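You operate a simulated robot arm through the tools that you are given. There is no shell and no other tool. Be economical: measure what you need, move in short steps, check, and stop when the job is done.

Carry out the task below with a simulated two-armed robot. There is one attempt and no reset: what you move stays moved.

TASK
Fetch the long corner mould labelled "62" from the middle right shelf of the white rack and set it on the lower right shelf of the white rack. Put the grey rubber pad on the top of the yellow-marked table away on the table under the work lamp. Pick up the purple cup with one hand, pass it to the other hand and put it on the right half of the grey work bench. Put the three-well mould marked "92" from the top of the blue-marked table on the brown folder and the three-well mould labelled "26" on the right half of the grey work bench. Take the blue notepad on the top of the blue-marked table and put it away on the desk top. Open the blue-marked table drawer, take the small brown mould from the bare side of the blue-marked table and put it in the inside of the blue-marked table drawer, then shut the drawer. Any order will do. Set down upright: purple cup.
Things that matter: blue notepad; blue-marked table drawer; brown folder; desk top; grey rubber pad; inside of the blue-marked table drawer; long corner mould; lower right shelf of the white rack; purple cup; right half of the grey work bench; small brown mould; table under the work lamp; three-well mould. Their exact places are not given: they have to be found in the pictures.

It is judged by the outcome, as a careful person would: the job done as asked, and still so three seconds after it is handed in. It fails if anything else is knocked over, pushed out of place, dropped, spilled or broken.

THE ROBOT
Two 7-joint arms with fingered hands on one trunk, on a base that drives. Base frame: it is fixed to the floor where the robot stands at the start and does not move with it; the origin is under the middle of the robot, x ahead of it, y to its left, z up; the surface under the hand at the start is at about z = 1020. Lengths are in mm, angles in degrees, forces in N, time in s.
The left shoulder is at the start at [35, 152, 1200], the right one opposite. With the tool pointing down near the work surface each hand reaches from about 400 to 800 mm from the robot's upright axis, wherever it stands, measured 20 degrees to its own side. Places, roughly: blue notepad (8x13x2 cm) [-7600, -5000, 800]; blue-marked table drawer [-8000, -3900, 600]; brown folder (23x31x3 cm) [-8100, -5200, 800]; desk top [-12800, 1000, 800]; grey rubber pad (5x5x2 cm) [-5500, -5000, 800]; inside of the blue-marked table drawer [-8000, -3900, 600]; long corner mould [500, 250, 1000]; lower right shelf of the white rack [600, 300, 600]; purple cup [-7000, -5250, 750]; right half of the grey work bench [-10200, -5800, 800]; small brown mould (6x10x4 cm) [-8300, -5100, 800]; table under the work lamp (26x24 cm) [-6640, -6800, 760]; three-well mould [-7500, -5250, 750]. Payload 3.8 kg a hand.
Tool frame (each hand has its own): the origin (TCP) lies between the finger pads and is the grasp point; the fingertips stand 30 mm ahead of it; z points along the fingers, y is the line along which they close. Largest opening 104 mm; the body of the gripper starts 35 mm behind the TCP. The gripper is a hand of 5 fingers: y runs from the thumb to the fingers, the wrist lies at [-15, -104, -178] in the tool frame, and closing takes about 1.5 s.
Orientation is that of the tool frame in the base frame, as a unit quaternion [x, y, z, w]. With the fingers straight down and the wrist toward the robot, the tool's x, y and z point along [0, 1, 0], [1, 0, 0] and [0, 0, -1] of the base frame.

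THE INTERFACE
- The arms move only by the tool step_arm. It takes "left_motion", "right_motion" or both (then of equal length, played together; a hand with none holds still); each is a list of rows, each a list of 2 entries, a list of its own where there are three numbers: the shift along the tool's x, y, z in units of 50 mm (1.0 is 50 mm), then the turn, a rotation vector about the tool's x, y, z in units of 8 degrees (1.0 is 8 degrees). In form: [[[tx, ty, tz], [wx, wy, wz]], ...]. A call has 1 to 20 rows; each row shifts and turns the commanded pose from where the row before left it, along the tool's axes as they then stand. "left_claw" and "right_claw" are, for a hand that has rows, the gripper command, from -1 (shut) to 1 (fully open), values between in proportion, set as the call begins (left out, the last holds). A call with a number of a shift or a turn outside -1 to 1 is refused whole. Rows are played at 5 a second. More than 50 mm and 8.6 degrees between two rows, or a gripper value outside its range, and nothing of the call is played. A pose out of reach is approached as far as the arm can. The call stops where the force on the tool passes 40 N (or 10 N more than at its start, if that is more) or the arm is blocked; 0.2 s more then pass. Each finger travels about 72 mm/s and halts on what it meets, pressing with about 33 N; the grip force reading is that of the motor and also rises with nothing between the fingers. The clock runs only during rows and for 0.2 s after the last one: add rows that do not move to give the fingers time. It gives the time, the measured TCP pose, the force on the tool (base axes), the opening and the grip force at its end, in the units of the frame above (readings bear some noise), with the torque about the TCP (base axes, N m) and any sound that the robot's microphone picked up.
- Cameras (640 x 400 px; columns grow to the right, rows downward): "scene" is now at [124.5, 40.4, 1394.4]; the picture's right is [0.50, -0.87, -0.04], its down [-0.30, -0.13, -0.94] and it looks along [0.81, 0.48, -0.32] (base axes); focal length 214 px, centre (320, 200). "left" rides on the left gripper at [-80, -78, -141] in its tool frame; the picture's right is [-0.78, -0.30, 0.56], its down [0.53, -0.78, 0.33] and it looks along [0.33, 0.56, 0.76] (tool axes); focal length 247 px, centre (320, 200). "right" rides on the right gripper at [80, -78, -141] in its tool frame; the picture's right is [-0.78, 0.30, -0.56], its down [-0.53, -0.78, 0.33] and it looks along [-0.33, 0.56, 0.76] (tool axes); focal length 247 px, centre (320, 200).
- grab_frame(camera): a new picture of that camera. The clock stands still meanwhile.
- move_column(by): slides the trunk up (or, below 0, down) by that many mm; the arms and the scene camera ride with it, the base frame stays. It gives what a move gives, with no picture.
- base_move(legs): drives the robot by 1 to 6 legs, each [ahead, left, turn to the left] in mm, mm and degrees, along the robot's own axes; the way and the turn of a leg run together, so that a leg with both is an arc; at most 1500 mm and 180 degrees a leg. The arms and the cameras ride along, it lands a little off, and it stops where it bumps. It gives what a move gives.
- move_fingers(index, middle, ring, little, thumb_bend, thumb_turn, hand): sets how far each is bent, from 0 (flat) to 100 (curled in); at 30 the hand is open as for a grip, at 70 the pads meet at the TCP. One left out holds its place. A second passes; each finger stops where it meets its share of the squeeze, and holds until it gets a number again. A gripper value or a shape takes the hand back. It gives what a move gives, with no picture; readings hold the bend of each and the force on index, middle, ring, little, thumb and palm. thumb_turn goes from beside the hand (0) to across from the fingers (100), as for a grip.
- grasp_type(shape, hand): the hand has 5 fingers and takes this shape, open, in about a second: jaw (thumb against the fingers, like two jaws); tri (thumb and two fingers); tip (a fingertip pinch); poke (one finger out to press); point (the index stretched); flat (the hand flat); cup (the hand cupped); fist (a fist). The gripper value then closes the fingers along that shape, each until it touches; the sizes above hold for jaw. It gives what a move gives, with no picture.
- pan_tilt(pan, tilt): turns the head with the scene camera to pan (to the left, within 80 degrees either way) and tilt (down, from -29 to 69), counted from straight ahead of the robot. It gives what a move gives.
- pixel_to_xyz(camera, pixels): there is no depth. For up to 12 entries [column, row, z] of the newest picture of that camera ("zoom" is the newest enlarged one), the place [x, y] in the base frame at which the ray of that pixel passes the height z, good to about 3 mm, but the place of the scene camera against the robot may be out by one fixed shift of up to 25 mm in any direction. The clock stands still meanwhile.
- zoom(camera, box): a new picture of the part [left, top, right, bottom] of that camera's present view, enlarged. The clock stands still meanwhile.
- job_done(): hands the job in; it is judged then, once.

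Work in short steps. Measure before you move; look again where a grasp or a placing could have gone wrong, and mend it. You have 329 turns and 234 pictures in all, those below and enlarged ones among them. Open the grippers and draw the arms clear of the work before you hand the job in, unless the task says otherwise; then end with one line.

The tools are called after "Call:" by a JSON object that holds its "method" and its "body". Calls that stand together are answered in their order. step_arm: Moves the arms, as the interface text tells. Its arguments: {"type":"object","properties":{"left_motion":{"type":"array","items":{"type":"array"}},"left_claw":{"type":"number"},"right_motion":{"type":"array","items":{"type":"array"}},"right_claw":{"type":"number"}},"required":[]} The other tools are called the same way: move_column (by) slides the trunk up or down; grasp_type (shape, hand) gives the hand a shape; move_fingers (index, middle, ring, little, thumb_bend, thumb_turn, hand) moves the fingers one by one; base_move (legs) drives the base; pan_tilt (pan, tilt) turns the head that bears the scene camera; grab_frame (camera) takes a picture; pixel_to_xyz (camera, pixels) gives the place at which the rays of pixels pass given heights; zoom (camera, box) takes an enlarged picture of a part of a camera's view; job_done () hands the job in.

At the start:

```text
time: 0.0
left_ee_pos: [363.3, 500.3, 1294.4]
left_ee_rot: [0.707, 0.707, 0.0, 0.0]
left_wrist_force: [-0.2, 0.0, -1.1]
left_torque: [-0.01, -0.03, -0.03]
left_width: 103.7
left_grip_force: 0.1
left_shape: jaw
left_bend: [30.0, 30.0, 30.0, 30.0, 30.0, 98.0]
left_finger forces: [0.0, 0.1, 0.1, 0.1, 0.1, 0.0]
right_ee_pos: [364.0, 27.4, 1324.5]
right_ee_rot: [0.707, 0.707, -0.001, 0.0]
right_wrist_force: [0.6, 0.9, 0.4]
right_torque: [0.01, 0.01, 0.04]
right_width: 103.5
right_grip_force: 0.0
right_shape: jaw
right_bend: [30.0, 30.0, 30.0, 30.0, 30.0, 98.0]
right_finger forces: [0.0, 0.0, 0.0, 0.1, 0.0, 0.0]
trunk travel left (down, up): [-275.0, 181.0]
robot x, y, heading: [0.7, 0.7, -0.2]
head pan, tilt: [30.0, 14.6]
```

scene: 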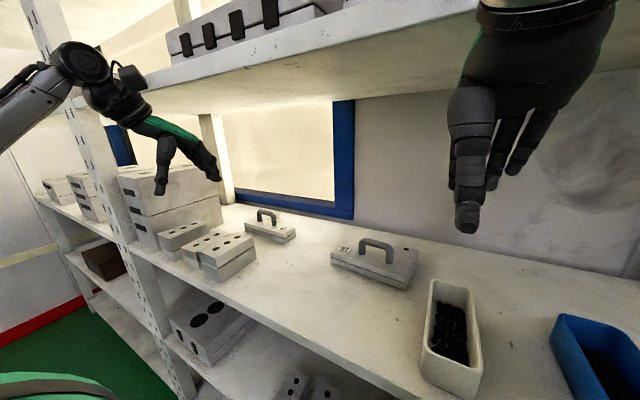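
right: 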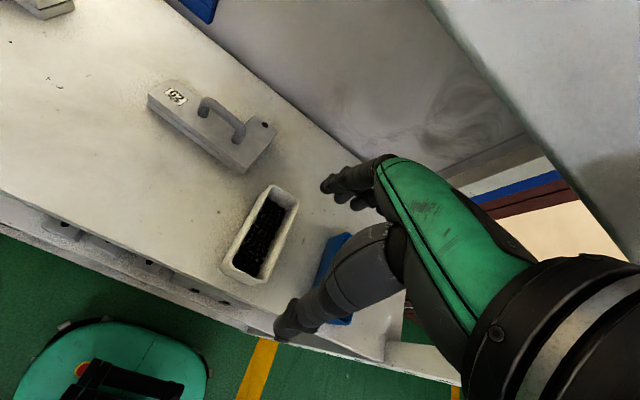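
left: 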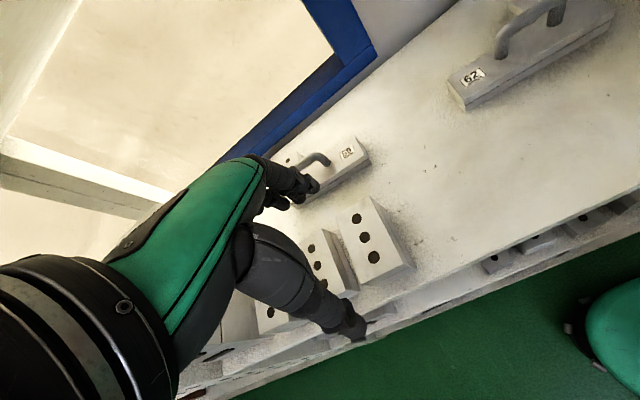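

I'll zoom on the labels of the two handled moulds to find which is "62".

Call:
{"method": "zoom", "body": {"camera": "left", "box": [420, 20, 520, 120]}}

Call:
{"method": "zoom", "body": {"camera": "left", "box": [270, 120, 390, 200]}}

Call:
{"method": "zoom", "body": {"camera": "scene", "box": [100, 180, 440, 400]}}

```text
4.00 times, centred on (470, 70) of left
```

zoom: 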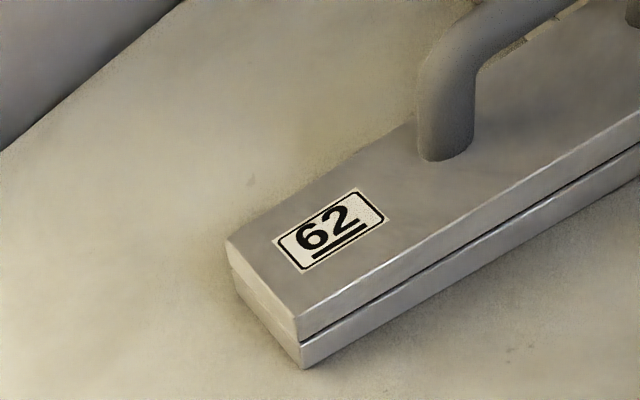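

```text
5.00 times, centred on (330, 160) of left
```

zoom: 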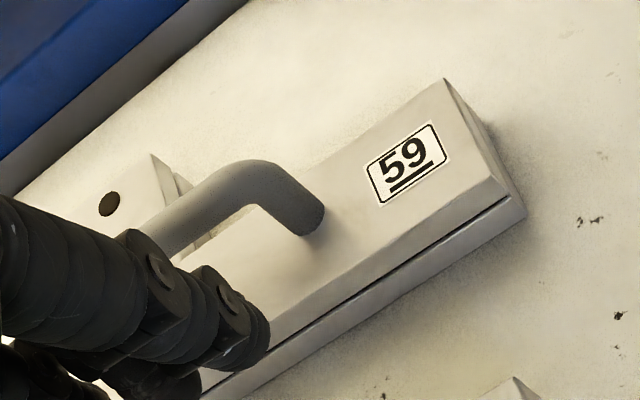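

```text
1.82 times, centred on (270, 290) of scene
```

zoom: 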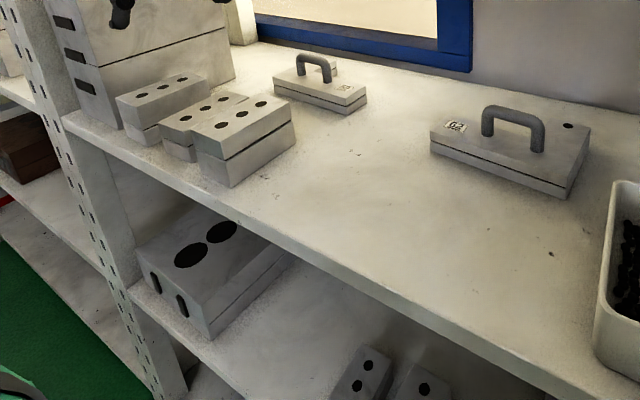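

Mould 62 is at right-image (150–277, 80–172). I'll measure its features from both hand cameras at several heights.

Call:
{"method": "pixel_to_xyz", "body": {"camera": "right", "pixels": [[174, 96, 1000], [174, 96, 1040], [174, 96, 1080], [265, 125, 1060], [149, 103, 1020], [238, 173, 1020], [275, 138, 1060], [205, 103, 1100], [240, 140, 1100], [205, 103, 1060], [240, 140, 1060]]}}

Call:
{"method": "pixel_to_xyz", "body": {"camera": "left", "pixels": [[472, 76, 1000], [472, 76, 1040], [472, 76, 1080]]}}

Call:
{"method": "zoom", "body": {"camera": "right", "box": [120, 60, 320, 185]}}

Call:
{"method": "pan_tilt", "body": {"pan": 20, "tilt": 60}}

Call:
{"method": "grab_frame", "body": {"camera": "scene"}}

```text
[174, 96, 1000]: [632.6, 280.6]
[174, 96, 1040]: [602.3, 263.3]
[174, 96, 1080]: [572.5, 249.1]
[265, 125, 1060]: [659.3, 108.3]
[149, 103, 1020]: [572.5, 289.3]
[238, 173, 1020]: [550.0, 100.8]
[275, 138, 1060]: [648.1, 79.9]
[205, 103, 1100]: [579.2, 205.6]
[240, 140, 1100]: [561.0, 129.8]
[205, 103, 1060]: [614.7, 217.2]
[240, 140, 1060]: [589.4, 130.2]
```

```text
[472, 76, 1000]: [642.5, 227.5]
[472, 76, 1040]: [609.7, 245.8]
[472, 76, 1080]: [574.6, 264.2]
```

```text
3.20 times, centred on (220, 122) of right
```

zoom: 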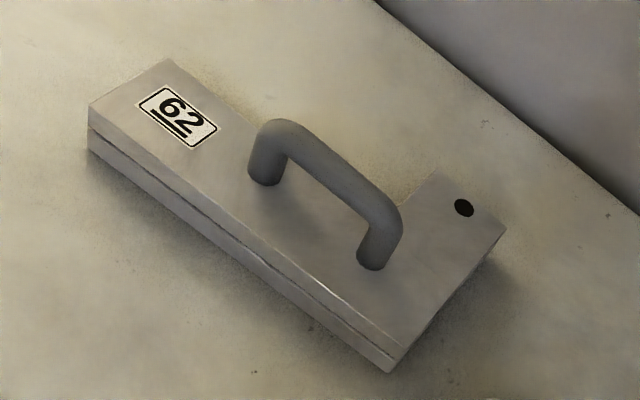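

```text
time: 1.1
left_ee_pos: [361.4, 500.5, 1295.1]
left_ee_rot: [0.707, 0.707, 0.0, 0.0]
left_wrist_force: [-0.2, -0.3, 0.3]
left_torque: [-0.01, 0.0, 0.02]
left_width: 103.8
left_grip_force: 0.0
left_shape: jaw
left_bend: [30.0, 30.0, 30.0, 30.0, 30.0, 98.0]
left_finger forces: [0.0, 0.1, 0.0, 0.0, 0.0, 0.1]
right_ee_pos: [363.7, 26.7, 1324.3]
right_ee_rot: [0.707, 0.707, 0.0, 0.0]
right_wrist_force: [-0.7, -1.2, 0.3]
right_torque: [0.04, 0.0, 0.01]
right_width: 103.7
right_grip_force: 0.0
right_shape: jaw
right_bend: [30.0, 30.0, 30.0, 30.0, 30.0, 98.0]
right_finger forces: [0.0, 0.0, 0.0, 0.0, 0.1, 0.0]
trunk travel left (down, up): [-275.0, 181.0]
robot x, y, heading: [0.9, 2.6, 0.3]
head pan, tilt: [20.0, 60.0]
```

```text
226 pictures are left
```

scene: 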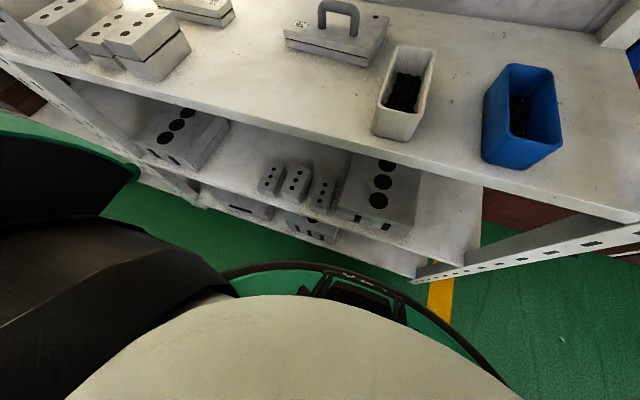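

Label height from both views agrees at z≈1060 (mould 40 mm thick, shelf ≈1020). I'll measure the handle feet and bar, and look at the lower shelf.

Call:
{"method": "pixel_to_xyz", "body": {"camera": "right", "pixels": [[202.8, 114, 1060], [235.6, 140.8, 1060], [207.5, 100, 1095], [240.3, 126.7, 1095], [207.5, 100, 1110], [240.3, 126.7, 1110], [148, 92.5, 1060], [242, 168, 1060], [172, 78, 1060]]}}

Call:
{"method": "pan_tilt", "body": {"pan": 30, "tilt": 45}}

Call:
{"method": "move_column", "body": {"by": -150}}

Call:
{"method": "grab_frame", "body": {"camera": "scene"}}

```text
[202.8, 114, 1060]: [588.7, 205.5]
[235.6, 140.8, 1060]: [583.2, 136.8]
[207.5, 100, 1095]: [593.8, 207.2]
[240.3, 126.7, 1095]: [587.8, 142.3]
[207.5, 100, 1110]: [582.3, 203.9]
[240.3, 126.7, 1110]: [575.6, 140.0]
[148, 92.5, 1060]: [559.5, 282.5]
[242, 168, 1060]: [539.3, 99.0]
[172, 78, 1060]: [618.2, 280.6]
```

```text
time: 1.9
left_ee_pos: [362.8, 500.2, 1295.0]
left_ee_rot: [0.707, 0.707, 0.0, 0.0]
left_wrist_force: [1.0, -0.4, 1.0]
left_torque: [0.02, -0.04, -0.01]
left_width: 103.7
left_grip_force: 0.1
left_shape: jaw
left_bend: [30.0, 30.0, 30.0, 30.0, 30.0, 98.0]
left_finger forces: [0.0, 0.0, 0.0, 0.1, 0.1, 0.1]
right_ee_pos: [362.9, 27.3, 1323.8]
right_ee_rot: [0.707, 0.707, 0.0, 0.0]
right_wrist_force: [-0.2, -0.3, 0.1]
right_torque: [-0.02, 0.01, -0.02]
right_width: 103.7
right_grip_force: 0.2
right_shape: jaw
right_bend: [30.0, 30.0, 30.0, 30.0, 30.0, 98.0]
right_finger forces: [0.0, 0.0, 0.1, 0.0, 0.0, 0.0]
trunk travel left (down, up): [-275.0, 181.0]
robot x, y, heading: [0.4, 2.2, 0.1]
head pan, tilt: [30.0, 45.0]
```

```text
time: 3.6
left_ee_pos: [362.4, 500.0, 1145.5]
left_ee_rot: [0.706, 0.708, 0.001, 0.001]
left_wrist_force: [0.3, -0.3, -1.1]
left_torque: [0.01, -0.01, -0.03]
left_width: 103.7
left_grip_force: 0.1
left_shape: jaw
left_bend: [30.0, 30.0, 30.0, 30.0, 30.0, 98.0]
left_finger forces: [0.0, 0.1, 0.0, 0.1, 0.0, 0.0]
right_ee_pos: [361.6, 27.4, 1174.0]
right_ee_rot: [0.707, 0.707, 0.001, 0.0]
right_wrist_force: [-0.5, -0.4, 0.0]
right_torque: [0.0, -0.04, 0.01]
right_width: 103.9
right_grip_force: 0.1
right_shape: jaw
right_bend: [30.0, 30.0, 30.0, 30.0, 30.0, 98.0]
right_finger forces: [0.0, 0.0, 0.1, 0.0, 0.1, 0.0]
trunk travel left (down, up): [-125.0, 331.0]
robot x, y, heading: [-4.2, 0.6, 0.2]
head pan, tilt: [30.0, 45.0]
```

```text
225 pictures are left
```

scene: 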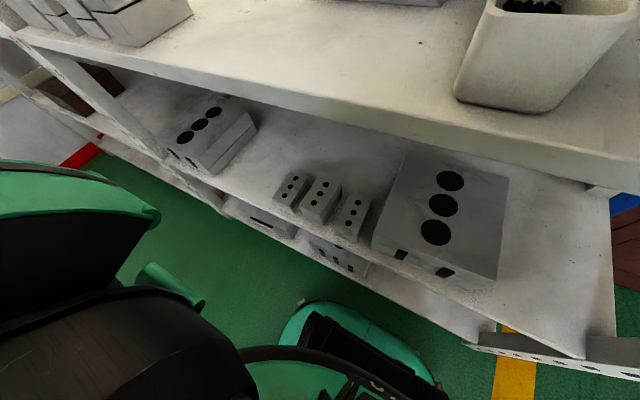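

I see free spots on the lower shelf: gap at (255,165) and to the right at (555,240). A second view from a lower trunk will give the shelf height.

Call:
{"method": "pixel_to_xyz", "body": {"camera": "scene", "pixels": [[492, 283, 650], [492, 283, 600], [492, 283, 700], [372, 247, 650], [372, 247, 600], [274, 202, 650], [274, 202, 600], [210, 175, 650], [210, 175, 600]]}}

Call:
{"method": "move_column", "body": {"by": -120}}

Call:
{"method": "grab_frame", "body": {"camera": "scene"}}

```text
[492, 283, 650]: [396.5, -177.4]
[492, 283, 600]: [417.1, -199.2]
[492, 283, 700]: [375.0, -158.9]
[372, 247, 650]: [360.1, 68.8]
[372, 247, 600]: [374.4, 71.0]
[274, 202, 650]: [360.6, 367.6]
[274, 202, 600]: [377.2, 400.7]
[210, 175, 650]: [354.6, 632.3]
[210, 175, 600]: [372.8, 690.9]
```

```text
time: 4.3
left_ee_pos: [363.8, 498.6, 1120.5]
left_ee_rot: [0.705, 0.709, 0.012, 0.01]
left_wrist_force: [-3.1, -1.3, 21.4]
left_torque: [0.27, -1.28, 0.02]
left_width: 102.6
left_grip_force: 0.2
left_shape: jaw
left_bend: [30.0, 30.0, 30.0, 30.0, 30.0, 98.0]
left_finger forces: [0.9, 20.5, 0.0, 0.1, 0.0, 0.1]
right_ee_pos: [367.2, 24.5, 1137.7]
right_ee_rot: [0.708, 0.707, -0.002, -0.004]
right_wrist_force: [0.6, 0.0, -1.1]
right_torque: [0.01, 0.0, 0.01]
right_width: 103.9
right_grip_force: 0.0
right_shape: jaw
right_bend: [30.0, 30.0, 30.0, 30.0, 30.0, 98.0]
right_finger forces: [0.1, 0.0, 0.1, 0.0, 0.1, 0.0]
trunk travel left (down, up): [-93.0, 363.0]
robot x, y, heading: [-0.0, -1.0, -0.2]
head pan, tilt: [30.0, 45.0]
stopped: the force on the tool passed its limit at 51 N (the readings are from after the stop); the commanded pose is now the measured one
```

```text
224 pictures are left
```

scene: 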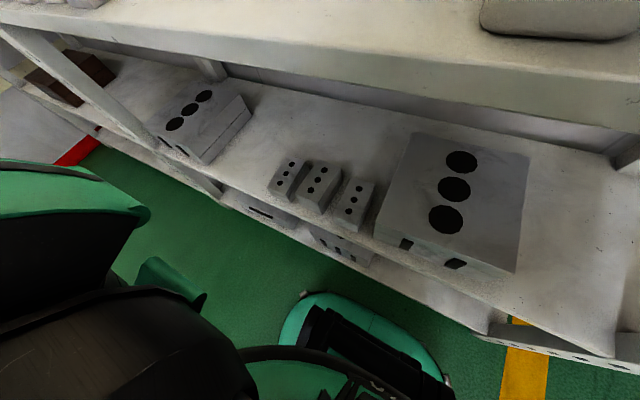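

The left finger touched a mould top on the middle shelf (force 21 N). I raise the trunk at once and check.

Call:
{"method": "move_column", "body": {"by": 100}}

Call:
{"method": "grab_frame", "body": {"camera": "left"}}

Call:
{"method": "grab_frame", "body": {"camera": "right"}}

```text
time: 5.6
left_ee_pos: [368.0, 501.0, 1216.8]
left_ee_rot: [0.706, 0.709, 0.007, 0.005]
left_wrist_force: [-0.1, -0.8, -0.1]
left_torque: [-0.04, 0.01, 0.01]
left_width: 103.9
left_grip_force: 0.0
left_shape: jaw
left_bend: [30.0, 30.0, 30.0, 30.0, 30.0, 98.0]
left_finger forces: [0.0, 0.1, 0.0, 0.0, 0.0, 0.0]
right_ee_pos: [368.6, 28.0, 1237.2]
right_ee_rot: [0.707, 0.707, -0.005, -0.004]
right_wrist_force: [0.0, -0.6, -0.7]
right_torque: [0.0, 0.0, 0.04]
right_width: 103.6
right_grip_force: 0.1
right_shape: jaw
right_bend: [30.0, 30.0, 30.0, 30.0, 30.0, 98.0]
right_finger forces: [0.1, 0.1, 0.0, 0.0, 0.0, 0.1]
trunk travel left (down, up): [-193.0, 263.0]
robot x, y, heading: [3.5, -3.6, -0.1]
head pan, tilt: [30.0, 45.0]
```

```text
223 pictures are left
```

left: 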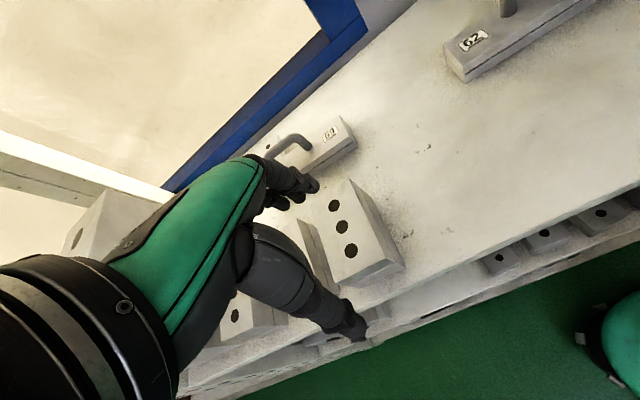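

```text
222 pictures are left
```

right: 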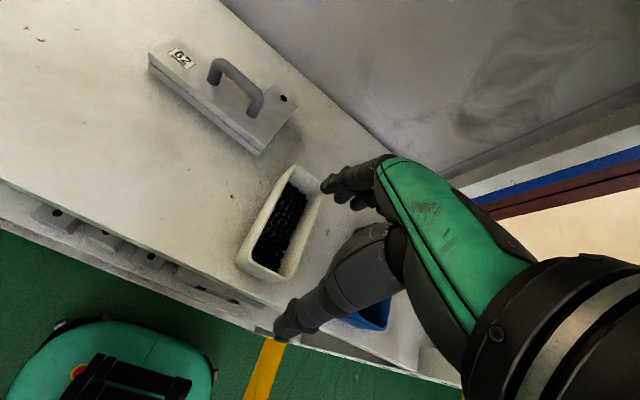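

Nothing shifted on the shelf. I move the right arm right and up, and the left hand across toward the handle while staying high.

Call:
{"method": "step_arm", "body": {"right_motion": [[[0, 0, -1], [0, 0, 0]], [[0, 0, -1], [0, 0, 0]], [[-1, 0, 0], [0, 0, 0]], [[-1, 0, 0], [0, 0, 0]], [[-1, 0, 0], [0, 0, 0]], [[-1, 0, 0], [0, 0, 0]], [[-1, 0, 0], [0, 0, 0]], [[0, 0, 0], [0, 0, 0]]], "left_motion": [[[0, 0, -0.6], [0, 0, 0]], [[-1, 0, 0], [0, 0, 0.6]], [[-1, 0, 0], [0, 0, 0]], [[-1, 0, 0], [0, 0, 0]], [[-1, 0, 0], [0, 0, 0]], [[-1, 0, 0], [0, 0, 0]], [[-1, 0, 0], [0, 0, 0]], [[-0.5, 0, 0], [0, 0, 0]]]}}

Call:
{"method": "grab_frame", "body": {"camera": "left"}}

```text
time: 7.4
left_ee_pos: [342.8, 176.1, 1245.8]
left_ee_rot: [0.734, 0.679, 0.006, 0.007]
left_wrist_force: [-0.3, -0.7, -0.4]
left_torque: [-0.01, 0.02, 0.03]
left_width: 103.8
left_grip_force: 0.0
left_shape: jaw
left_bend: [30.0, 30.0, 30.0, 30.0, 30.0, 98.0]
left_finger forces: [0.0, 0.0, 0.0, 0.1, 0.0, 0.0]
right_ee_pos: [369.0, -221.7, 1339.4]
right_ee_rot: [0.707, 0.708, -0.004, -0.003]
right_wrist_force: [0.6, 0.8, 0.4]
right_torque: [0.0, 0.03, 0.0]
right_width: 103.6
right_grip_force: 0.1
right_shape: jaw
right_bend: [30.0, 30.0, 30.0, 30.0, 30.0, 98.0]
right_finger forces: [0.0, 0.0, 0.0, 0.1, 0.1, 0.0]
trunk travel left (down, up): [-193.0, 263.0]
robot x, y, heading: [0.9, 0.8, 0.0]
head pan, tilt: [30.0, 45.0]
```

```text
221 pictures are left
```

left: 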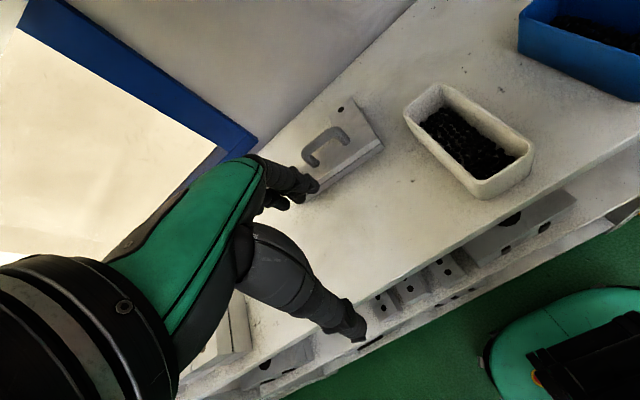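

Orientation is aligned with the bar. I move forward over the handle, tilt 20° and look with the scene camera.

Call:
{"method": "step_arm", "body": {"left_motion": [[[0.3, 1, 0], [0, 0, 0]], [[0, 1, 0], [0, 0, 0]], [[0, 1, 0], [0, 0, 0]], [[0, 1, 0], [-1, 0, 0]], [[0, 0.9, 0], [-1, 0, 0]], [[0, 0, 0], [-0.5, 0, 0]], [[0, 0, 0], [0, 0, 0]]], "left_claw": 0.5}}

Call:
{"method": "pan_tilt", "body": {"pan": 20, "tilt": 25}}

Call:
{"method": "grab_frame", "body": {"camera": "scene"}}

Call:
{"method": "grab_frame", "body": {"camera": "left"}}

```text
refused: row 1 steps farther than a row can; nothing moved
```

```text
time: 8.3
left_ee_pos: [343.6, 177.6, 1245.3]
left_ee_rot: [0.735, 0.678, 0.008, 0.006]
left_wrist_force: [-0.4, -0.8, 0.1]
left_torque: [-0.03, -0.01, 0.01]
left_width: 103.9
left_grip_force: 0.0
left_shape: jaw
left_bend: [30.0, 30.0, 30.0, 30.0, 30.0, 98.0]
left_finger forces: [0.1, 0.0, 0.0, 0.0, 0.1, 0.0]
right_ee_pos: [368.6, -222.6, 1339.1]
right_ee_rot: [0.707, 0.707, -0.004, -0.004]
right_wrist_force: [0.9, 0.5, 0.1]
right_torque: [0.01, 0.02, -0.01]
right_width: 103.5
right_grip_force: 0.0
right_shape: jaw
right_bend: [30.0, 30.0, 30.0, 30.0, 30.0, 98.0]
right_finger forces: [0.1, 0.0, 0.0, 0.0, 0.1, 0.0]
trunk travel left (down, up): [-193.0, 263.0]
robot x, y, heading: [-1.9, -1.6, -0.1]
head pan, tilt: [20.0, 25.0]
```

```text
220 pictures are left
```

scene: 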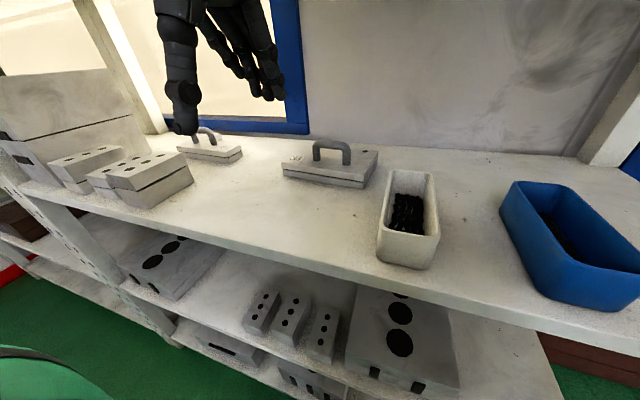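

```text
219 pictures are left
```

left: 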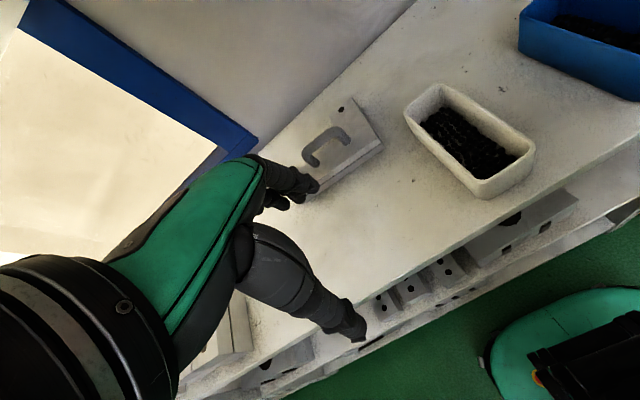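

The diagonal row exceeded 50 mm; I resend with shorter rows.

Call:
{"method": "step_arm", "body": {"left_motion": [[[0.3, 0.9, 0], [0, 0, 0]], [[0, 1, 0], [0, 0, 0]], [[0, 1, 0], [0, 0, 0]], [[0, 1, 0], [-1, 0, 0]], [[0, 0.95, 0], [-1, 0, 0]], [[0, 0, 0], [-0.5, 0, 0]], [[0, 0, 0], [0, 0, 0]]], "left_claw": 0.5}}

Call:
{"method": "grab_frame", "body": {"camera": "scene"}}

Call:
{"method": "grab_frame", "body": {"camera": "left"}}

```text
time: 9.9
left_ee_pos: [608.8, 168.8, 1254.3]
left_ee_rot: [0.726, 0.664, 0.12, 0.137]
left_wrist_force: [-0.5, 0.4, 1.0]
left_torque: [-0.01, 0.04, -0.01]
left_width: 77.8
left_grip_force: 0.0
left_shape: jaw
left_bend: [27.0, 36.0, 33.0, 34.0, 54.0, 99.0]
left_finger forces: [0.0, 0.0, 0.0, 0.0, 0.1, 0.0]
right_ee_pos: [368.0, -229.6, 1346.3]
right_ee_rot: [0.717, 0.697, -0.004, 0.003]
right_wrist_force: [0.2, -0.1, 1.4]
right_torque: [0.0, -0.03, -0.03]
right_width: 104.3
right_grip_force: 0.1
right_shape: jaw
right_bend: [30.0, 30.0, 30.0, 30.0, 30.0, 97.0]
right_finger forces: [0.0, 0.0, 0.1, 0.0, 0.0, 0.0]
trunk travel left (down, up): [-193.0, 263.0]
robot x, y, heading: [15.2, 0.5, -1.2]
head pan, tilt: [20.0, 25.0]
stopped in row 7 (right hand): the force on the tool passed its limit at 242 N (the readings are from after the stop); the commanded pose is now the measured one
```

```text
218 pictures are left
```

scene: 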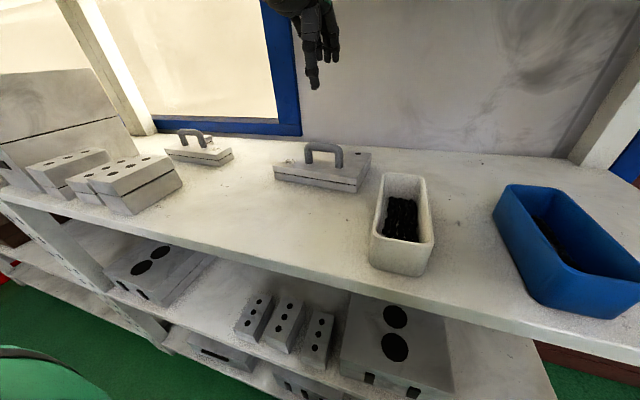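

```text
217 pictures are left
```

left: 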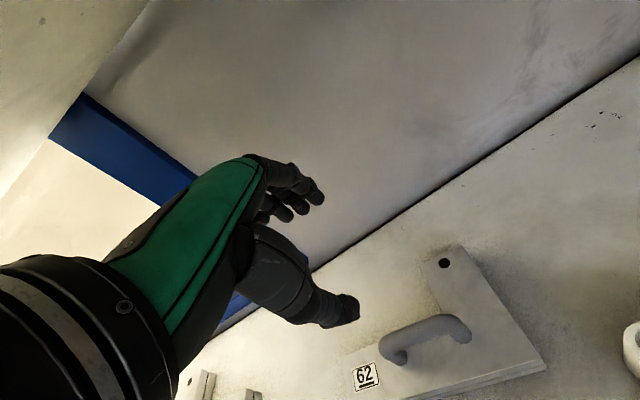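

A bump was felt on the right hand (242 N), probably against the top shelf. I check the right camera and look up.

Call:
{"method": "grab_frame", "body": {"camera": "right"}}

Call:
{"method": "pan_tilt", "body": {"pan": -10, "tilt": -5}}

Call:
{"method": "grab_frame", "body": {"camera": "scene"}}

```text
216 pictures are left
```

right: 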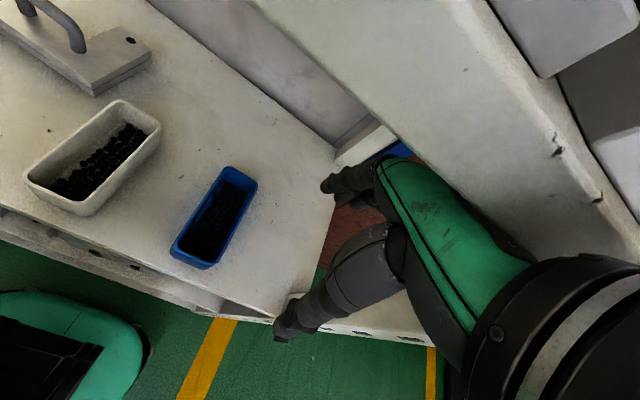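

```text
time: 10.9
left_ee_pos: [610.3, 160.8, 1252.1]
left_ee_rot: [0.727, 0.663, 0.119, 0.133]
left_wrist_force: [-0.3, 0.3, 0.3]
left_torque: [-0.01, -0.01, 0.01]
left_width: 78.1
left_grip_force: 0.0
left_shape: jaw
left_bend: [27.0, 36.0, 33.0, 34.0, 54.0, 99.0]
left_finger forces: [0.0, 0.0, 0.0, 0.0, 0.0, 0.0]
right_ee_pos: [370.3, -236.7, 1343.4]
right_ee_rot: [0.717, 0.697, -0.003, 0.0]
right_wrist_force: [-0.5, 0.6, 0.3]
right_torque: [-0.04, -0.02, 0.04]
right_width: 104.2
right_grip_force: 0.0
right_shape: jaw
right_bend: [30.0, 30.0, 30.0, 30.0, 30.0, 97.0]
right_finger forces: [0.0, 0.0, 0.0, 0.0, 0.0, 0.0]
trunk travel left (down, up): [-193.0, 263.0]
robot x, y, heading: [17.3, -2.8, -1.4]
head pan, tilt: [-10.0, -5.0]
```

```text
215 pictures are left
```

scene: 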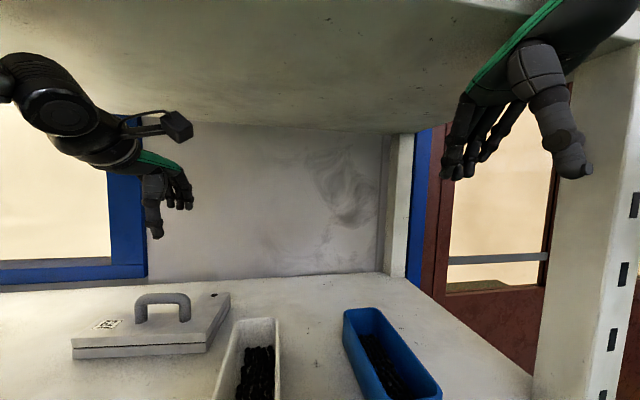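

The right hand is wedged near the top shelf/right post. I bring it down 100 mm, and back/left away from the post.

Call:
{"method": "step_arm", "body": {"right_motion": [[[0, -0.5, 0.8], [0, 0, 0]], [[0, -0.5, 0.8], [0, 0, 0]], [[1, 0, 0], [0, 0, 0]], [[0.5, 0, 0.4], [0, 0, 0]], [[0, 0, 0], [0, 0, 0]]]}}

Call:
{"method": "grab_frame", "body": {"camera": "scene"}}

```text
time: 12.1
left_ee_pos: [610.1, 161.0, 1252.8]
left_ee_rot: [0.727, 0.663, 0.12, 0.134]
left_wrist_force: [-0.1, -1.0, -0.5]
left_torque: [-0.01, 0.0, 0.03]
left_width: 78.0
left_grip_force: 0.1
left_shape: jaw
left_bend: [27.0, 36.0, 33.0, 34.0, 54.0, 99.0]
left_finger forces: [0.0, 0.1, 0.0, 0.0, 0.0, 0.0]
right_ee_pos: [320.3, -163.0, 1245.2]
right_ee_rot: [0.717, 0.697, -0.002, -0.001]
right_wrist_force: [-0.4, -0.7, 0.3]
right_torque: [-0.01, -0.02, 0.01]
right_width: 103.7
right_grip_force: 0.0
right_shape: jaw
right_bend: [30.0, 30.0, 30.0, 30.0, 30.0, 97.0]
right_finger forces: [0.0, 0.0, 0.1, 0.1, 0.1, 0.0]
trunk travel left (down, up): [-193.0, 263.0]
robot x, y, heading: [15.5, -4.1, -1.0]
head pan, tilt: [-10.0, -5.0]
```

```text
214 pictures are left
```

scene: 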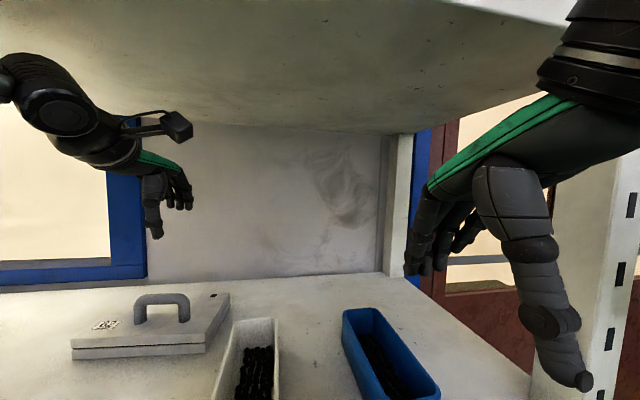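

Now re-measure the bar from the left camera in its current pose.

Call:
{"method": "zoom", "body": {"camera": "left", "box": [320, 225, 580, 388]}}

Call:
{"method": "pixel_to_xyz", "body": {"camera": "left", "pixels": [[395, 335, 1103], [450, 318, 1103], [395, 335, 1090], [450, 318, 1090], [395, 360, 1060], [462, 340, 1060]]}}

```text
2.45 times, centred on (450, 306) of left
```

zoom: 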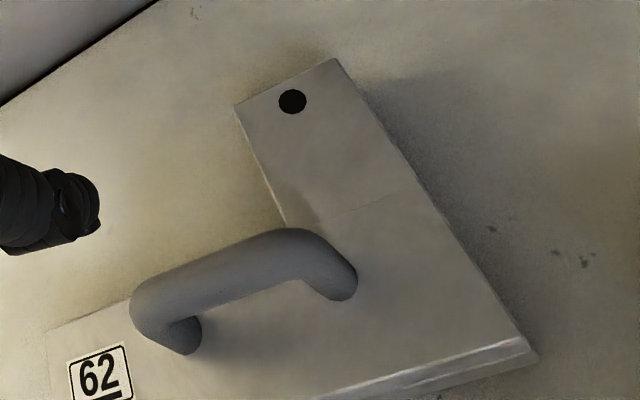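

```text
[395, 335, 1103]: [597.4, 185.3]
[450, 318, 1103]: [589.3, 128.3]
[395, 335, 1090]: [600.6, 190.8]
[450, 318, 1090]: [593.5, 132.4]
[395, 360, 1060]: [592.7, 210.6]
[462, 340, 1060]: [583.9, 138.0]
```

Call:
{"method": "pixel_to_xyz", "body": {"camera": "left", "pixels": [[416.5, 336.6, 1103], [416.5, 336.6, 1095], [416.5, 336.6, 1110], [394.9, 365.2, 1060], [459.4, 342.8, 1060]]}}

```text
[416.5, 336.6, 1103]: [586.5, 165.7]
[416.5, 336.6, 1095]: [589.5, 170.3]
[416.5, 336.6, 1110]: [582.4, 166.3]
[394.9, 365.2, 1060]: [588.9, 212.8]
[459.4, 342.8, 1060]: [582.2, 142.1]
```

Bar centre ≈ (587,172,1100). I descend most of the way and check from the left camera.

Call:
{"method": "step_arm", "body": {"left_motion": [[[0.06, -0.45, 0.6], [0, 0, 0]], [[0.06, -0.45, 0.6], [0, 0, 0]], [[0.07, -0.3, 0.5], [0, 0, 0]], [[0, 0, 0], [0, 0, 0]]]}}

Call:
{"method": "grab_frame", "body": {"camera": "left"}}

Call:
{"method": "pan_tilt", "body": {"pan": 20, "tilt": 15}}

Call:
{"method": "zoom", "body": {"camera": "scene", "box": [200, 80, 440, 230]}}

```text
time: 13.1
left_ee_pos: [585.1, 174.2, 1151.0]
left_ee_rot: [0.726, 0.663, 0.12, 0.134]
left_wrist_force: [1.4, -0.2, -0.5]
left_torque: [0.0, 0.03, 0.02]
left_width: 77.9
left_grip_force: 0.1
left_shape: jaw
left_bend: [27.0, 36.0, 33.0, 34.0, 54.0, 99.0]
left_finger forces: [0.0, 0.1, 0.0, 0.0, 0.0, 0.0]
right_ee_pos: [320.5, -162.7, 1245.1]
right_ee_rot: [0.717, 0.697, -0.001, 0.0]
right_wrist_force: [0.5, 0.0, -0.2]
right_torque: [-0.01, 0.0, 0.0]
right_width: 103.8
right_grip_force: 0.1
right_shape: jaw
right_bend: [30.0, 30.0, 30.0, 30.0, 30.0, 97.0]
right_finger forces: [0.1, 0.0, 0.1, 0.0, 0.0, 0.0]
trunk travel left (down, up): [-193.0, 263.0]
robot x, y, heading: [14.0, -8.0, -1.2]
head pan, tilt: [-10.0, -5.0]
```

```text
212 pictures are left
```

left: 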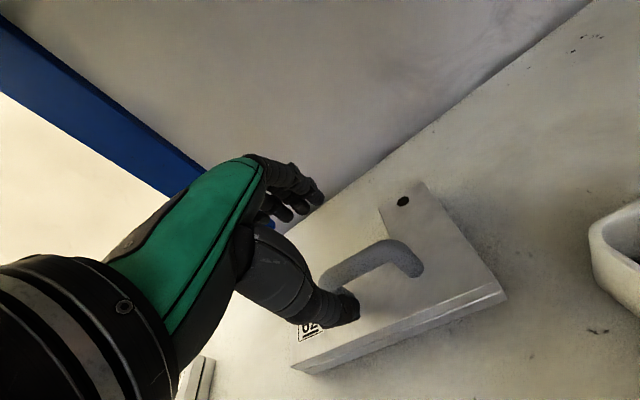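

```text
time: 14.1
left_ee_pos: [586.2, 174.9, 1151.4]
left_ee_rot: [0.727, 0.663, 0.12, 0.134]
left_wrist_force: [0.4, 0.3, 0.1]
left_torque: [-0.01, 0.01, 0.01]
left_width: 78.3
left_grip_force: 0.1
left_shape: jaw
left_bend: [27.0, 36.0, 33.0, 34.0, 54.0, 99.0]
left_finger forces: [0.0, 0.0, 0.0, 0.0, 0.0, 0.0]
right_ee_pos: [321.9, -162.3, 1242.8]
right_ee_rot: [0.717, 0.697, -0.002, 0.0]
right_wrist_force: [0.4, 0.7, 0.3]
right_torque: [-0.01, 0.01, 0.04]
right_width: 103.9
right_grip_force: 0.1
right_shape: jaw
right_bend: [30.0, 30.0, 30.0, 30.0, 30.0, 97.0]
right_finger forces: [0.1, 0.0, 0.1, 0.1, 0.0, 0.0]
trunk travel left (down, up): [-193.0, 263.0]
robot x, y, heading: [15.6, -5.6, -1.6]
head pan, tilt: [20.0, 15.0]
```

```text
2.67 times, centred on (320, 155) of scene
```

zoom: 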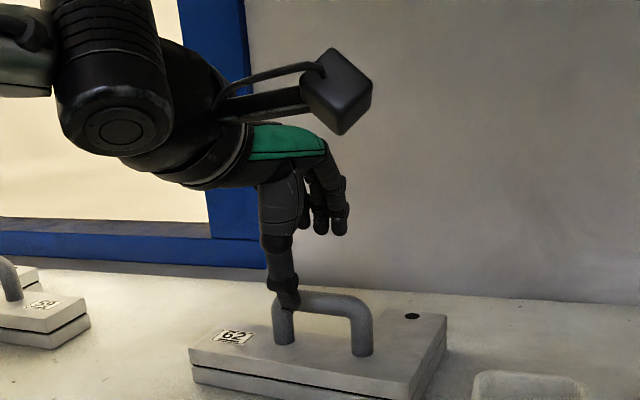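

The hand is above the bar, slightly to its left end. I shift 15 mm right and descend 42 mm in small steps.

Call:
{"method": "step_arm", "body": {"left_motion": [[[-0.3, -0.1, 0.28], [0, 0, 0]], [[0, -0.1, 0.26], [0, 0, 0]], [[0, -0.1, 0.26], [0, 0, 0]], [[0, 0, 0], [0, 0, 0]]]}}

Call:
{"method": "zoom", "body": {"camera": "scene", "box": [200, 80, 440, 230]}}

```text
time: 15.1
left_ee_pos: [585.8, 157.9, 1110.3]
left_ee_rot: [0.726, 0.663, 0.12, 0.135]
left_wrist_force: [-0.3, 0.1, -0.7]
left_torque: [0.02, 0.0, 0.0]
left_width: 78.1
left_grip_force: 0.0
left_shape: jaw
left_bend: [27.0, 36.0, 33.0, 34.0, 54.0, 99.0]
left_finger forces: [0.1, 0.0, 0.0, 0.1, 0.1, 0.0]
right_ee_pos: [320.6, -163.4, 1243.5]
right_ee_rot: [0.717, 0.697, -0.001, -0.001]
right_wrist_force: [-0.5, 0.3, -0.5]
right_torque: [0.02, -0.04, 0.0]
right_width: 103.7
right_grip_force: 0.1
right_shape: jaw
right_bend: [30.0, 30.0, 30.0, 30.0, 30.0, 97.0]
right_finger forces: [0.1, 0.0, 0.0, 0.1, 0.1, 0.1]
trunk travel left (down, up): [-193.0, 263.0]
robot x, y, heading: [17.9, -4.1, -1.2]
head pan, tilt: [20.0, 15.0]
```

```text
2.67 times, centred on (320, 155) of scene
```

zoom: 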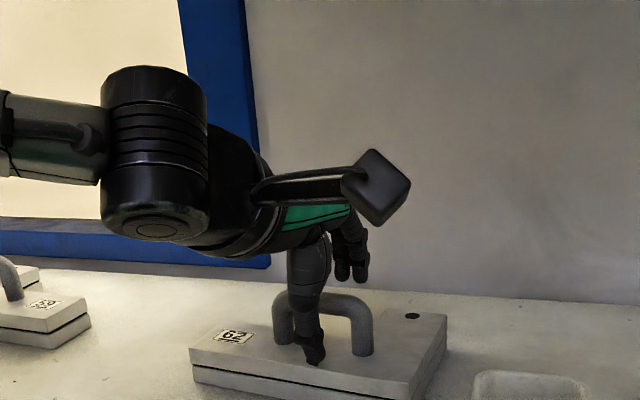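

The thumb now sits in front of the bar between posts, no contact. I close the hand.

Call:
{"method": "step_arm", "body": {"left_motion": [[[0, 0, 0], [0, 0, 0]], [[0, 0, 0], [0, 0, 0]], [[0, 0, 0], [0, 0, 0]], [[0, 0, 0], [0, 0, 0]], [[0, 0, 0], [0, 0, 0]], [[0, 0, 0], [0, 0, 0]], [[0, 0, 0], [0, 0, 0]], [[0, 0, 0], [0, 0, 0]]], "left_claw": -1}}

Call:
{"method": "zoom", "body": {"camera": "scene", "box": [200, 80, 440, 230]}}

Call:
{"method": "grab_frame", "body": {"camera": "left"}}

```text
time: 16.9
left_ee_pos: [585.1, 158.7, 1109.4]
left_ee_rot: [0.727, 0.663, 0.119, 0.134]
left_wrist_force: [0.4, 1.3, 0.2]
left_torque: [0.16, -0.01, -0.04]
left_width: 9.7
left_grip_force: 33.2
left_shape: jaw
left_bend: [72.0, 66.0, 63.0, 68.0, 74.0, 100.0]
left_finger forces: [14.6, 6.3, 3.0, 2.5, 27.9, 0.0]
right_ee_pos: [320.4, -162.1, 1244.5]
right_ee_rot: [0.717, 0.697, -0.003, 0.001]
right_wrist_force: [-0.1, 0.2, -1.2]
right_torque: [-0.03, 0.0, 0.0]
right_width: 103.8
right_grip_force: 0.1
right_shape: jaw
right_bend: [30.0, 30.0, 30.0, 30.0, 30.0, 97.0]
right_finger forces: [0.0, 0.0, 0.1, 0.0, 0.0, 0.0]
trunk travel left (down, up): [-193.0, 263.0]
robot x, y, heading: [14.2, -5.5, -0.9]
head pan, tilt: [20.0, 15.0]
```

```text
2.67 times, centred on (320, 155) of scene
```

zoom: 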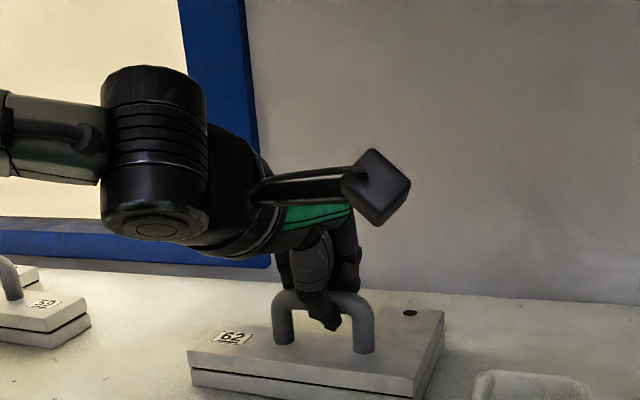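

```text
208 pictures are left
```

left: 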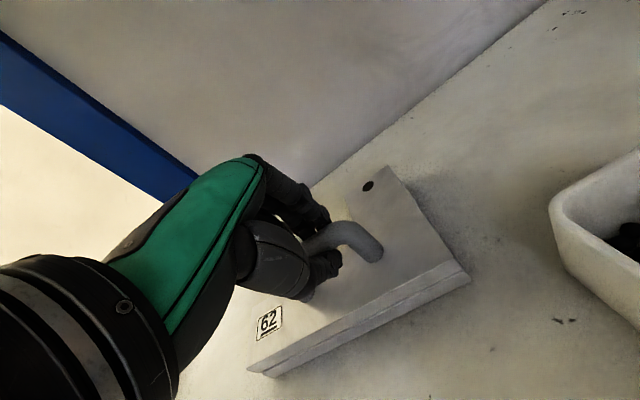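

Gripped (33 N). I lift 50 mm and check that it follows.

Call:
{"method": "step_arm", "body": {"left_motion": [[[0, 0.18, -0.47], [0, 0, 0]], [[0, 0.18, -0.47], [0, 0, 0]], [[0, 0.18, -0.47], [0, 0, 0]], [[0, 0, 0], [0, 0, 0]]]}}

Call:
{"method": "zoom", "body": {"camera": "scene", "box": [160, 60, 480, 260]}}

```text
time: 17.9
left_ee_pos: [583.8, 157.7, 1184.1]
left_ee_rot: [0.727, 0.663, 0.12, 0.134]
left_wrist_force: [-0.1, -0.3, -4.4]
left_torque: [0.02, 0.03, -0.01]
left_width: 10.1
left_grip_force: 32.5
left_shape: jaw
left_bend: [72.0, 66.0, 68.0, 70.0, 75.0, 100.0]
left_finger forces: [17.4, 6.1, 3.2, 0.2, 27.2, 0.1]
right_ee_pos: [322.3, -161.3, 1244.3]
right_ee_rot: [0.717, 0.697, -0.002, 0.0]
right_wrist_force: [-0.1, 0.4, -0.3]
right_torque: [0.0, 0.02, -0.03]
right_width: 103.9
right_grip_force: 0.1
right_shape: jaw
right_bend: [30.0, 30.0, 30.0, 30.0, 30.0, 97.0]
right_finger forces: [0.0, 0.0, 0.1, 0.0, 0.0, 0.0]
trunk travel left (down, up): [-193.0, 263.0]
robot x, y, heading: [20.0, -6.0, -1.2]
head pan, tilt: [20.0, 15.0]
```

```text
2.00 times, centred on (320, 160) of scene
```

zoom: 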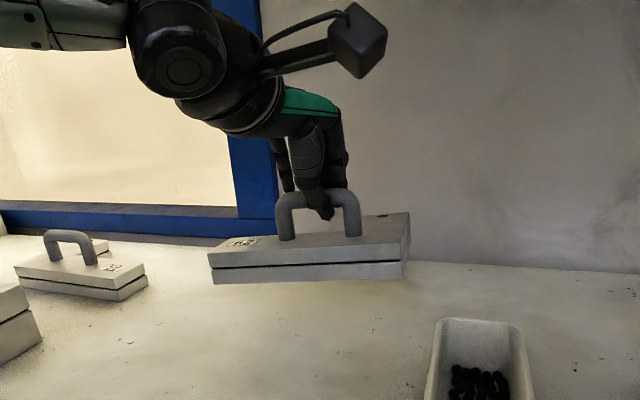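

Lifted cleanly (~0.45 kg). I back the base out 350 mm, then look around.

Call:
{"method": "base_move", "body": {"legs": [[-350, 0, 0]]}}

Call:
{"method": "pan_tilt", "body": {"pan": 30, "tilt": 35}}

Call:
{"method": "grab_frame", "body": {"camera": "scene"}}

```text
time: 20.1
left_ee_pos: [262.4, 204.6, 1182.6]
left_ee_rot: [0.71, 0.681, 0.123, 0.13]
left_wrist_force: [-0.1, 2.0, -4.9]
left_torque: [-0.11, 0.01, -0.03]
left_width: 10.3
left_grip_force: 33.3
left_shape: jaw
left_bend: [72.0, 67.0, 70.0, 70.0, 75.0, 100.0]
left_finger forces: [17.3, 6.4, 3.3, 0.0, 27.3, 0.0]
right_ee_pos: [17.1, -128.4, 1243.8]
right_ee_rot: [0.7, 0.714, -0.003, -0.001]
right_wrist_force: [0.8, 0.3, -1.6]
right_torque: [0.02, 0.08, -0.02]
right_width: 104.1
right_grip_force: 0.0
right_shape: jaw
right_bend: [30.0, 30.0, 30.0, 30.0, 30.0, 97.0]
right_finger forces: [0.0, 0.0, 0.0, 0.0, 0.0, 0.1]
trunk travel left (down, up): [-193.0, 263.0]
robot x, y, heading: [-300.3, 15.1, 1.5]
head pan, tilt: [20.0, 15.0]
```

```text
time: 21.0
left_ee_pos: [261.6, 204.7, 1184.0]
left_ee_rot: [0.71, 0.681, 0.123, 0.131]
left_wrist_force: [0.1, 0.3, -5.8]
left_torque: [-0.04, 0.05, -0.02]
left_width: 10.0
left_grip_force: 33.4
left_shape: jaw
left_bend: [72.0, 67.0, 70.0, 70.0, 75.0, 100.0]
left_finger forces: [17.8, 6.0, 3.3, 0.1, 27.0, 0.0]
right_ee_pos: [15.5, -129.0, 1244.9]
right_ee_rot: [0.7, 0.714, -0.002, 0.0]
right_wrist_force: [0.5, -0.1, 0.0]
right_torque: [0.0, -0.03, -0.01]
right_width: 104.1
right_grip_force: 0.1
right_shape: jaw
right_bend: [30.0, 30.0, 30.0, 30.0, 30.0, 97.0]
right_finger forces: [0.0, 0.0, 0.0, 0.1, 0.0, 0.0]
trunk travel left (down, up): [-193.0, 263.0]
robot x, y, heading: [-301.9, 15.5, 1.1]
head pan, tilt: [30.0, 35.0]
```

```text
206 pictures are left
```

scene: 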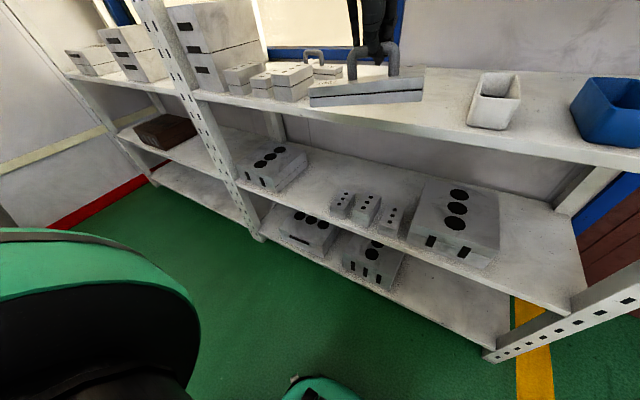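

Now I triangulate the lower shelf height using the same corners as before: block corner (490,268), small-mould corner (331,215).

Call:
{"method": "zoom", "body": {"camera": "scene", "box": [220, 130, 540, 330]}}

Call:
{"method": "pixel_to_xyz", "body": {"camera": "scene", "pixels": [[489, 268, 600], [489, 268, 650], [489, 268, 700], [331, 215, 600], [331, 215, 650], [331, 215, 700], [408, 238, 600], [408, 238, 650], [408, 238, 700]]}}

```text
2.00 times, centred on (380, 230) of scene
```

zoom: 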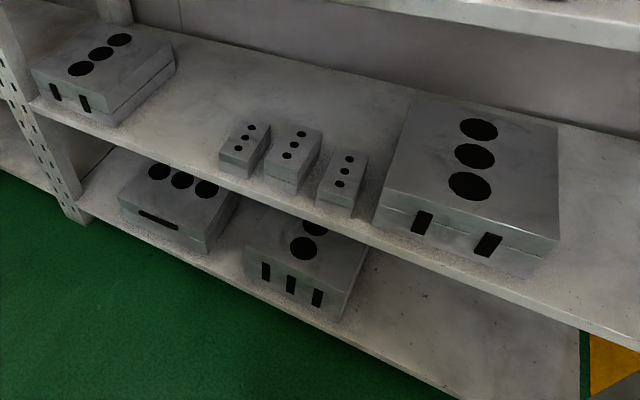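

```text
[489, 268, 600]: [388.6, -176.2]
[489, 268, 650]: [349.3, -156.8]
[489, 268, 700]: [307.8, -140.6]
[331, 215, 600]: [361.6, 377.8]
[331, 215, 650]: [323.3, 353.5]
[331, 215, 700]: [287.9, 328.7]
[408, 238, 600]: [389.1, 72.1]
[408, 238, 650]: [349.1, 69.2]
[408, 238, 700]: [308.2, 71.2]
```

Call:
{"method": "pixel_to_xyz", "body": {"camera": "scene", "pixels": [[281, 193.5, 600], [307, 167, 600], [331, 215, 600], [340, 192, 600], [300, 209, 600], [330, 160, 600], [370, 176, 600], [303, 147, 600]]}}

```text
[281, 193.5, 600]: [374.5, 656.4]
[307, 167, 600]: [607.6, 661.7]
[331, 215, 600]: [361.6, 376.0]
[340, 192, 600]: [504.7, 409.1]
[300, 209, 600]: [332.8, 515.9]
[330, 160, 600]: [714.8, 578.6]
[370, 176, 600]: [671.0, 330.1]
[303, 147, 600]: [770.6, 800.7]
```

The gap on the lower shelf spans y≈390–650 with front edge x≈340. I back off 120 mm more and shift left 280 mm, then lower the trunk.

Call:
{"method": "base_move", "body": {"legs": [[-130, 0, -1], [0, 280, 0]]}}

Call:
{"method": "move_column", "body": {"by": -190}}

Call:
{"method": "grab_frame", "body": {"camera": "left"}}

Call:
{"method": "grab_frame", "body": {"camera": "scene"}}

```text
time: 22.1
left_ee_pos: [262.4, 201.4, 1180.9]
left_ee_rot: [0.713, 0.679, 0.121, 0.129]
left_wrist_force: [0.0, 0.3, -5.2]
left_torque: [0.02, 0.02, 0.0]
left_width: 10.3
left_grip_force: 33.3
left_shape: jaw
left_bend: [72.0, 67.0, 70.0, 70.0, 75.0, 100.0]
left_finger forces: [17.7, 5.9, 3.3, 0.1, 27.1, 0.1]
right_ee_pos: [15.4, -130.2, 1244.3]
right_ee_rot: [0.703, 0.712, -0.003, 0.0]
right_wrist_force: [-0.5, 0.2, 0.1]
right_torque: [-0.03, 0.01, 0.02]
right_width: 104.0
right_grip_force: 0.0
right_shape: jaw
right_bend: [30.0, 30.0, 30.0, 30.0, 30.0, 97.0]
right_finger forces: [0.0, 0.1, 0.0, 0.0, 0.0, 0.1]
trunk travel left (down, up): [-193.0, 263.0]
robot x, y, heading: [-296.9, 19.0, 1.2]
head pan, tilt: [30.0, 35.0]
stopped in leg 1: the robot was blocked; the commanded pose is now the measured one
```

```text
time: 24.2
left_ee_pos: [263.3, 200.9, 993.4]
left_ee_rot: [0.713, 0.678, 0.122, 0.131]
left_wrist_force: [-0.7, 0.0, -3.2]
left_torque: [0.03, -0.04, 0.01]
left_width: 9.3
left_grip_force: 32.7
left_shape: jaw
left_bend: [72.0, 72.0, 70.0, 70.0, 79.0, 100.0]
left_finger forces: [3.5, 1.6, 3.4, 0.0, 7.7, 0.1]
right_ee_pos: [58.8, -130.0, 1015.7]
right_ee_rot: [0.702, 0.71, -0.043, -0.041]
right_wrist_force: [-0.1, -0.4, 0.4]
right_torque: [0.0, -0.02, -0.02]
right_width: 103.9
right_grip_force: 0.0
right_shape: jaw
right_bend: [30.0, 30.0, 30.0, 30.0, 30.0, 97.0]
right_finger forces: [0.1, 0.0, 0.0, 0.0, 0.0, 0.1]
trunk travel left (down, up): [-3.0, 453.0]
robot x, y, heading: [-299.7, 12.4, 1.4]
head pan, tilt: [30.0, 35.0]
```

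```text
204 pictures are left
```

left: 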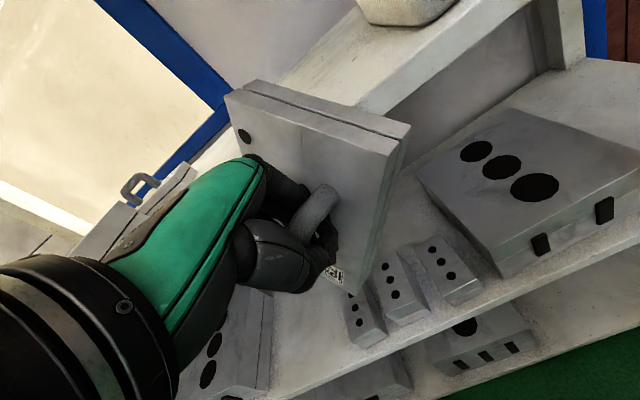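

```text
203 pictures are left
```

scene: 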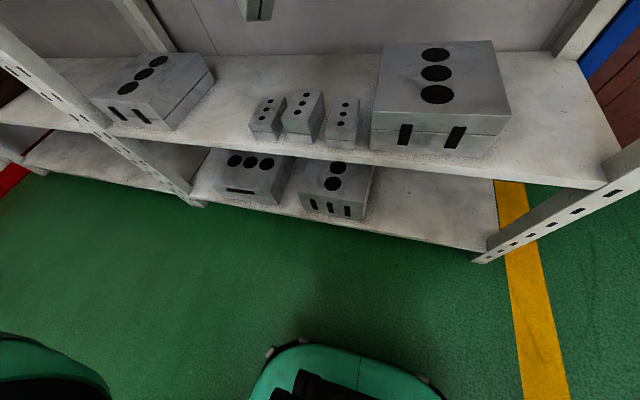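

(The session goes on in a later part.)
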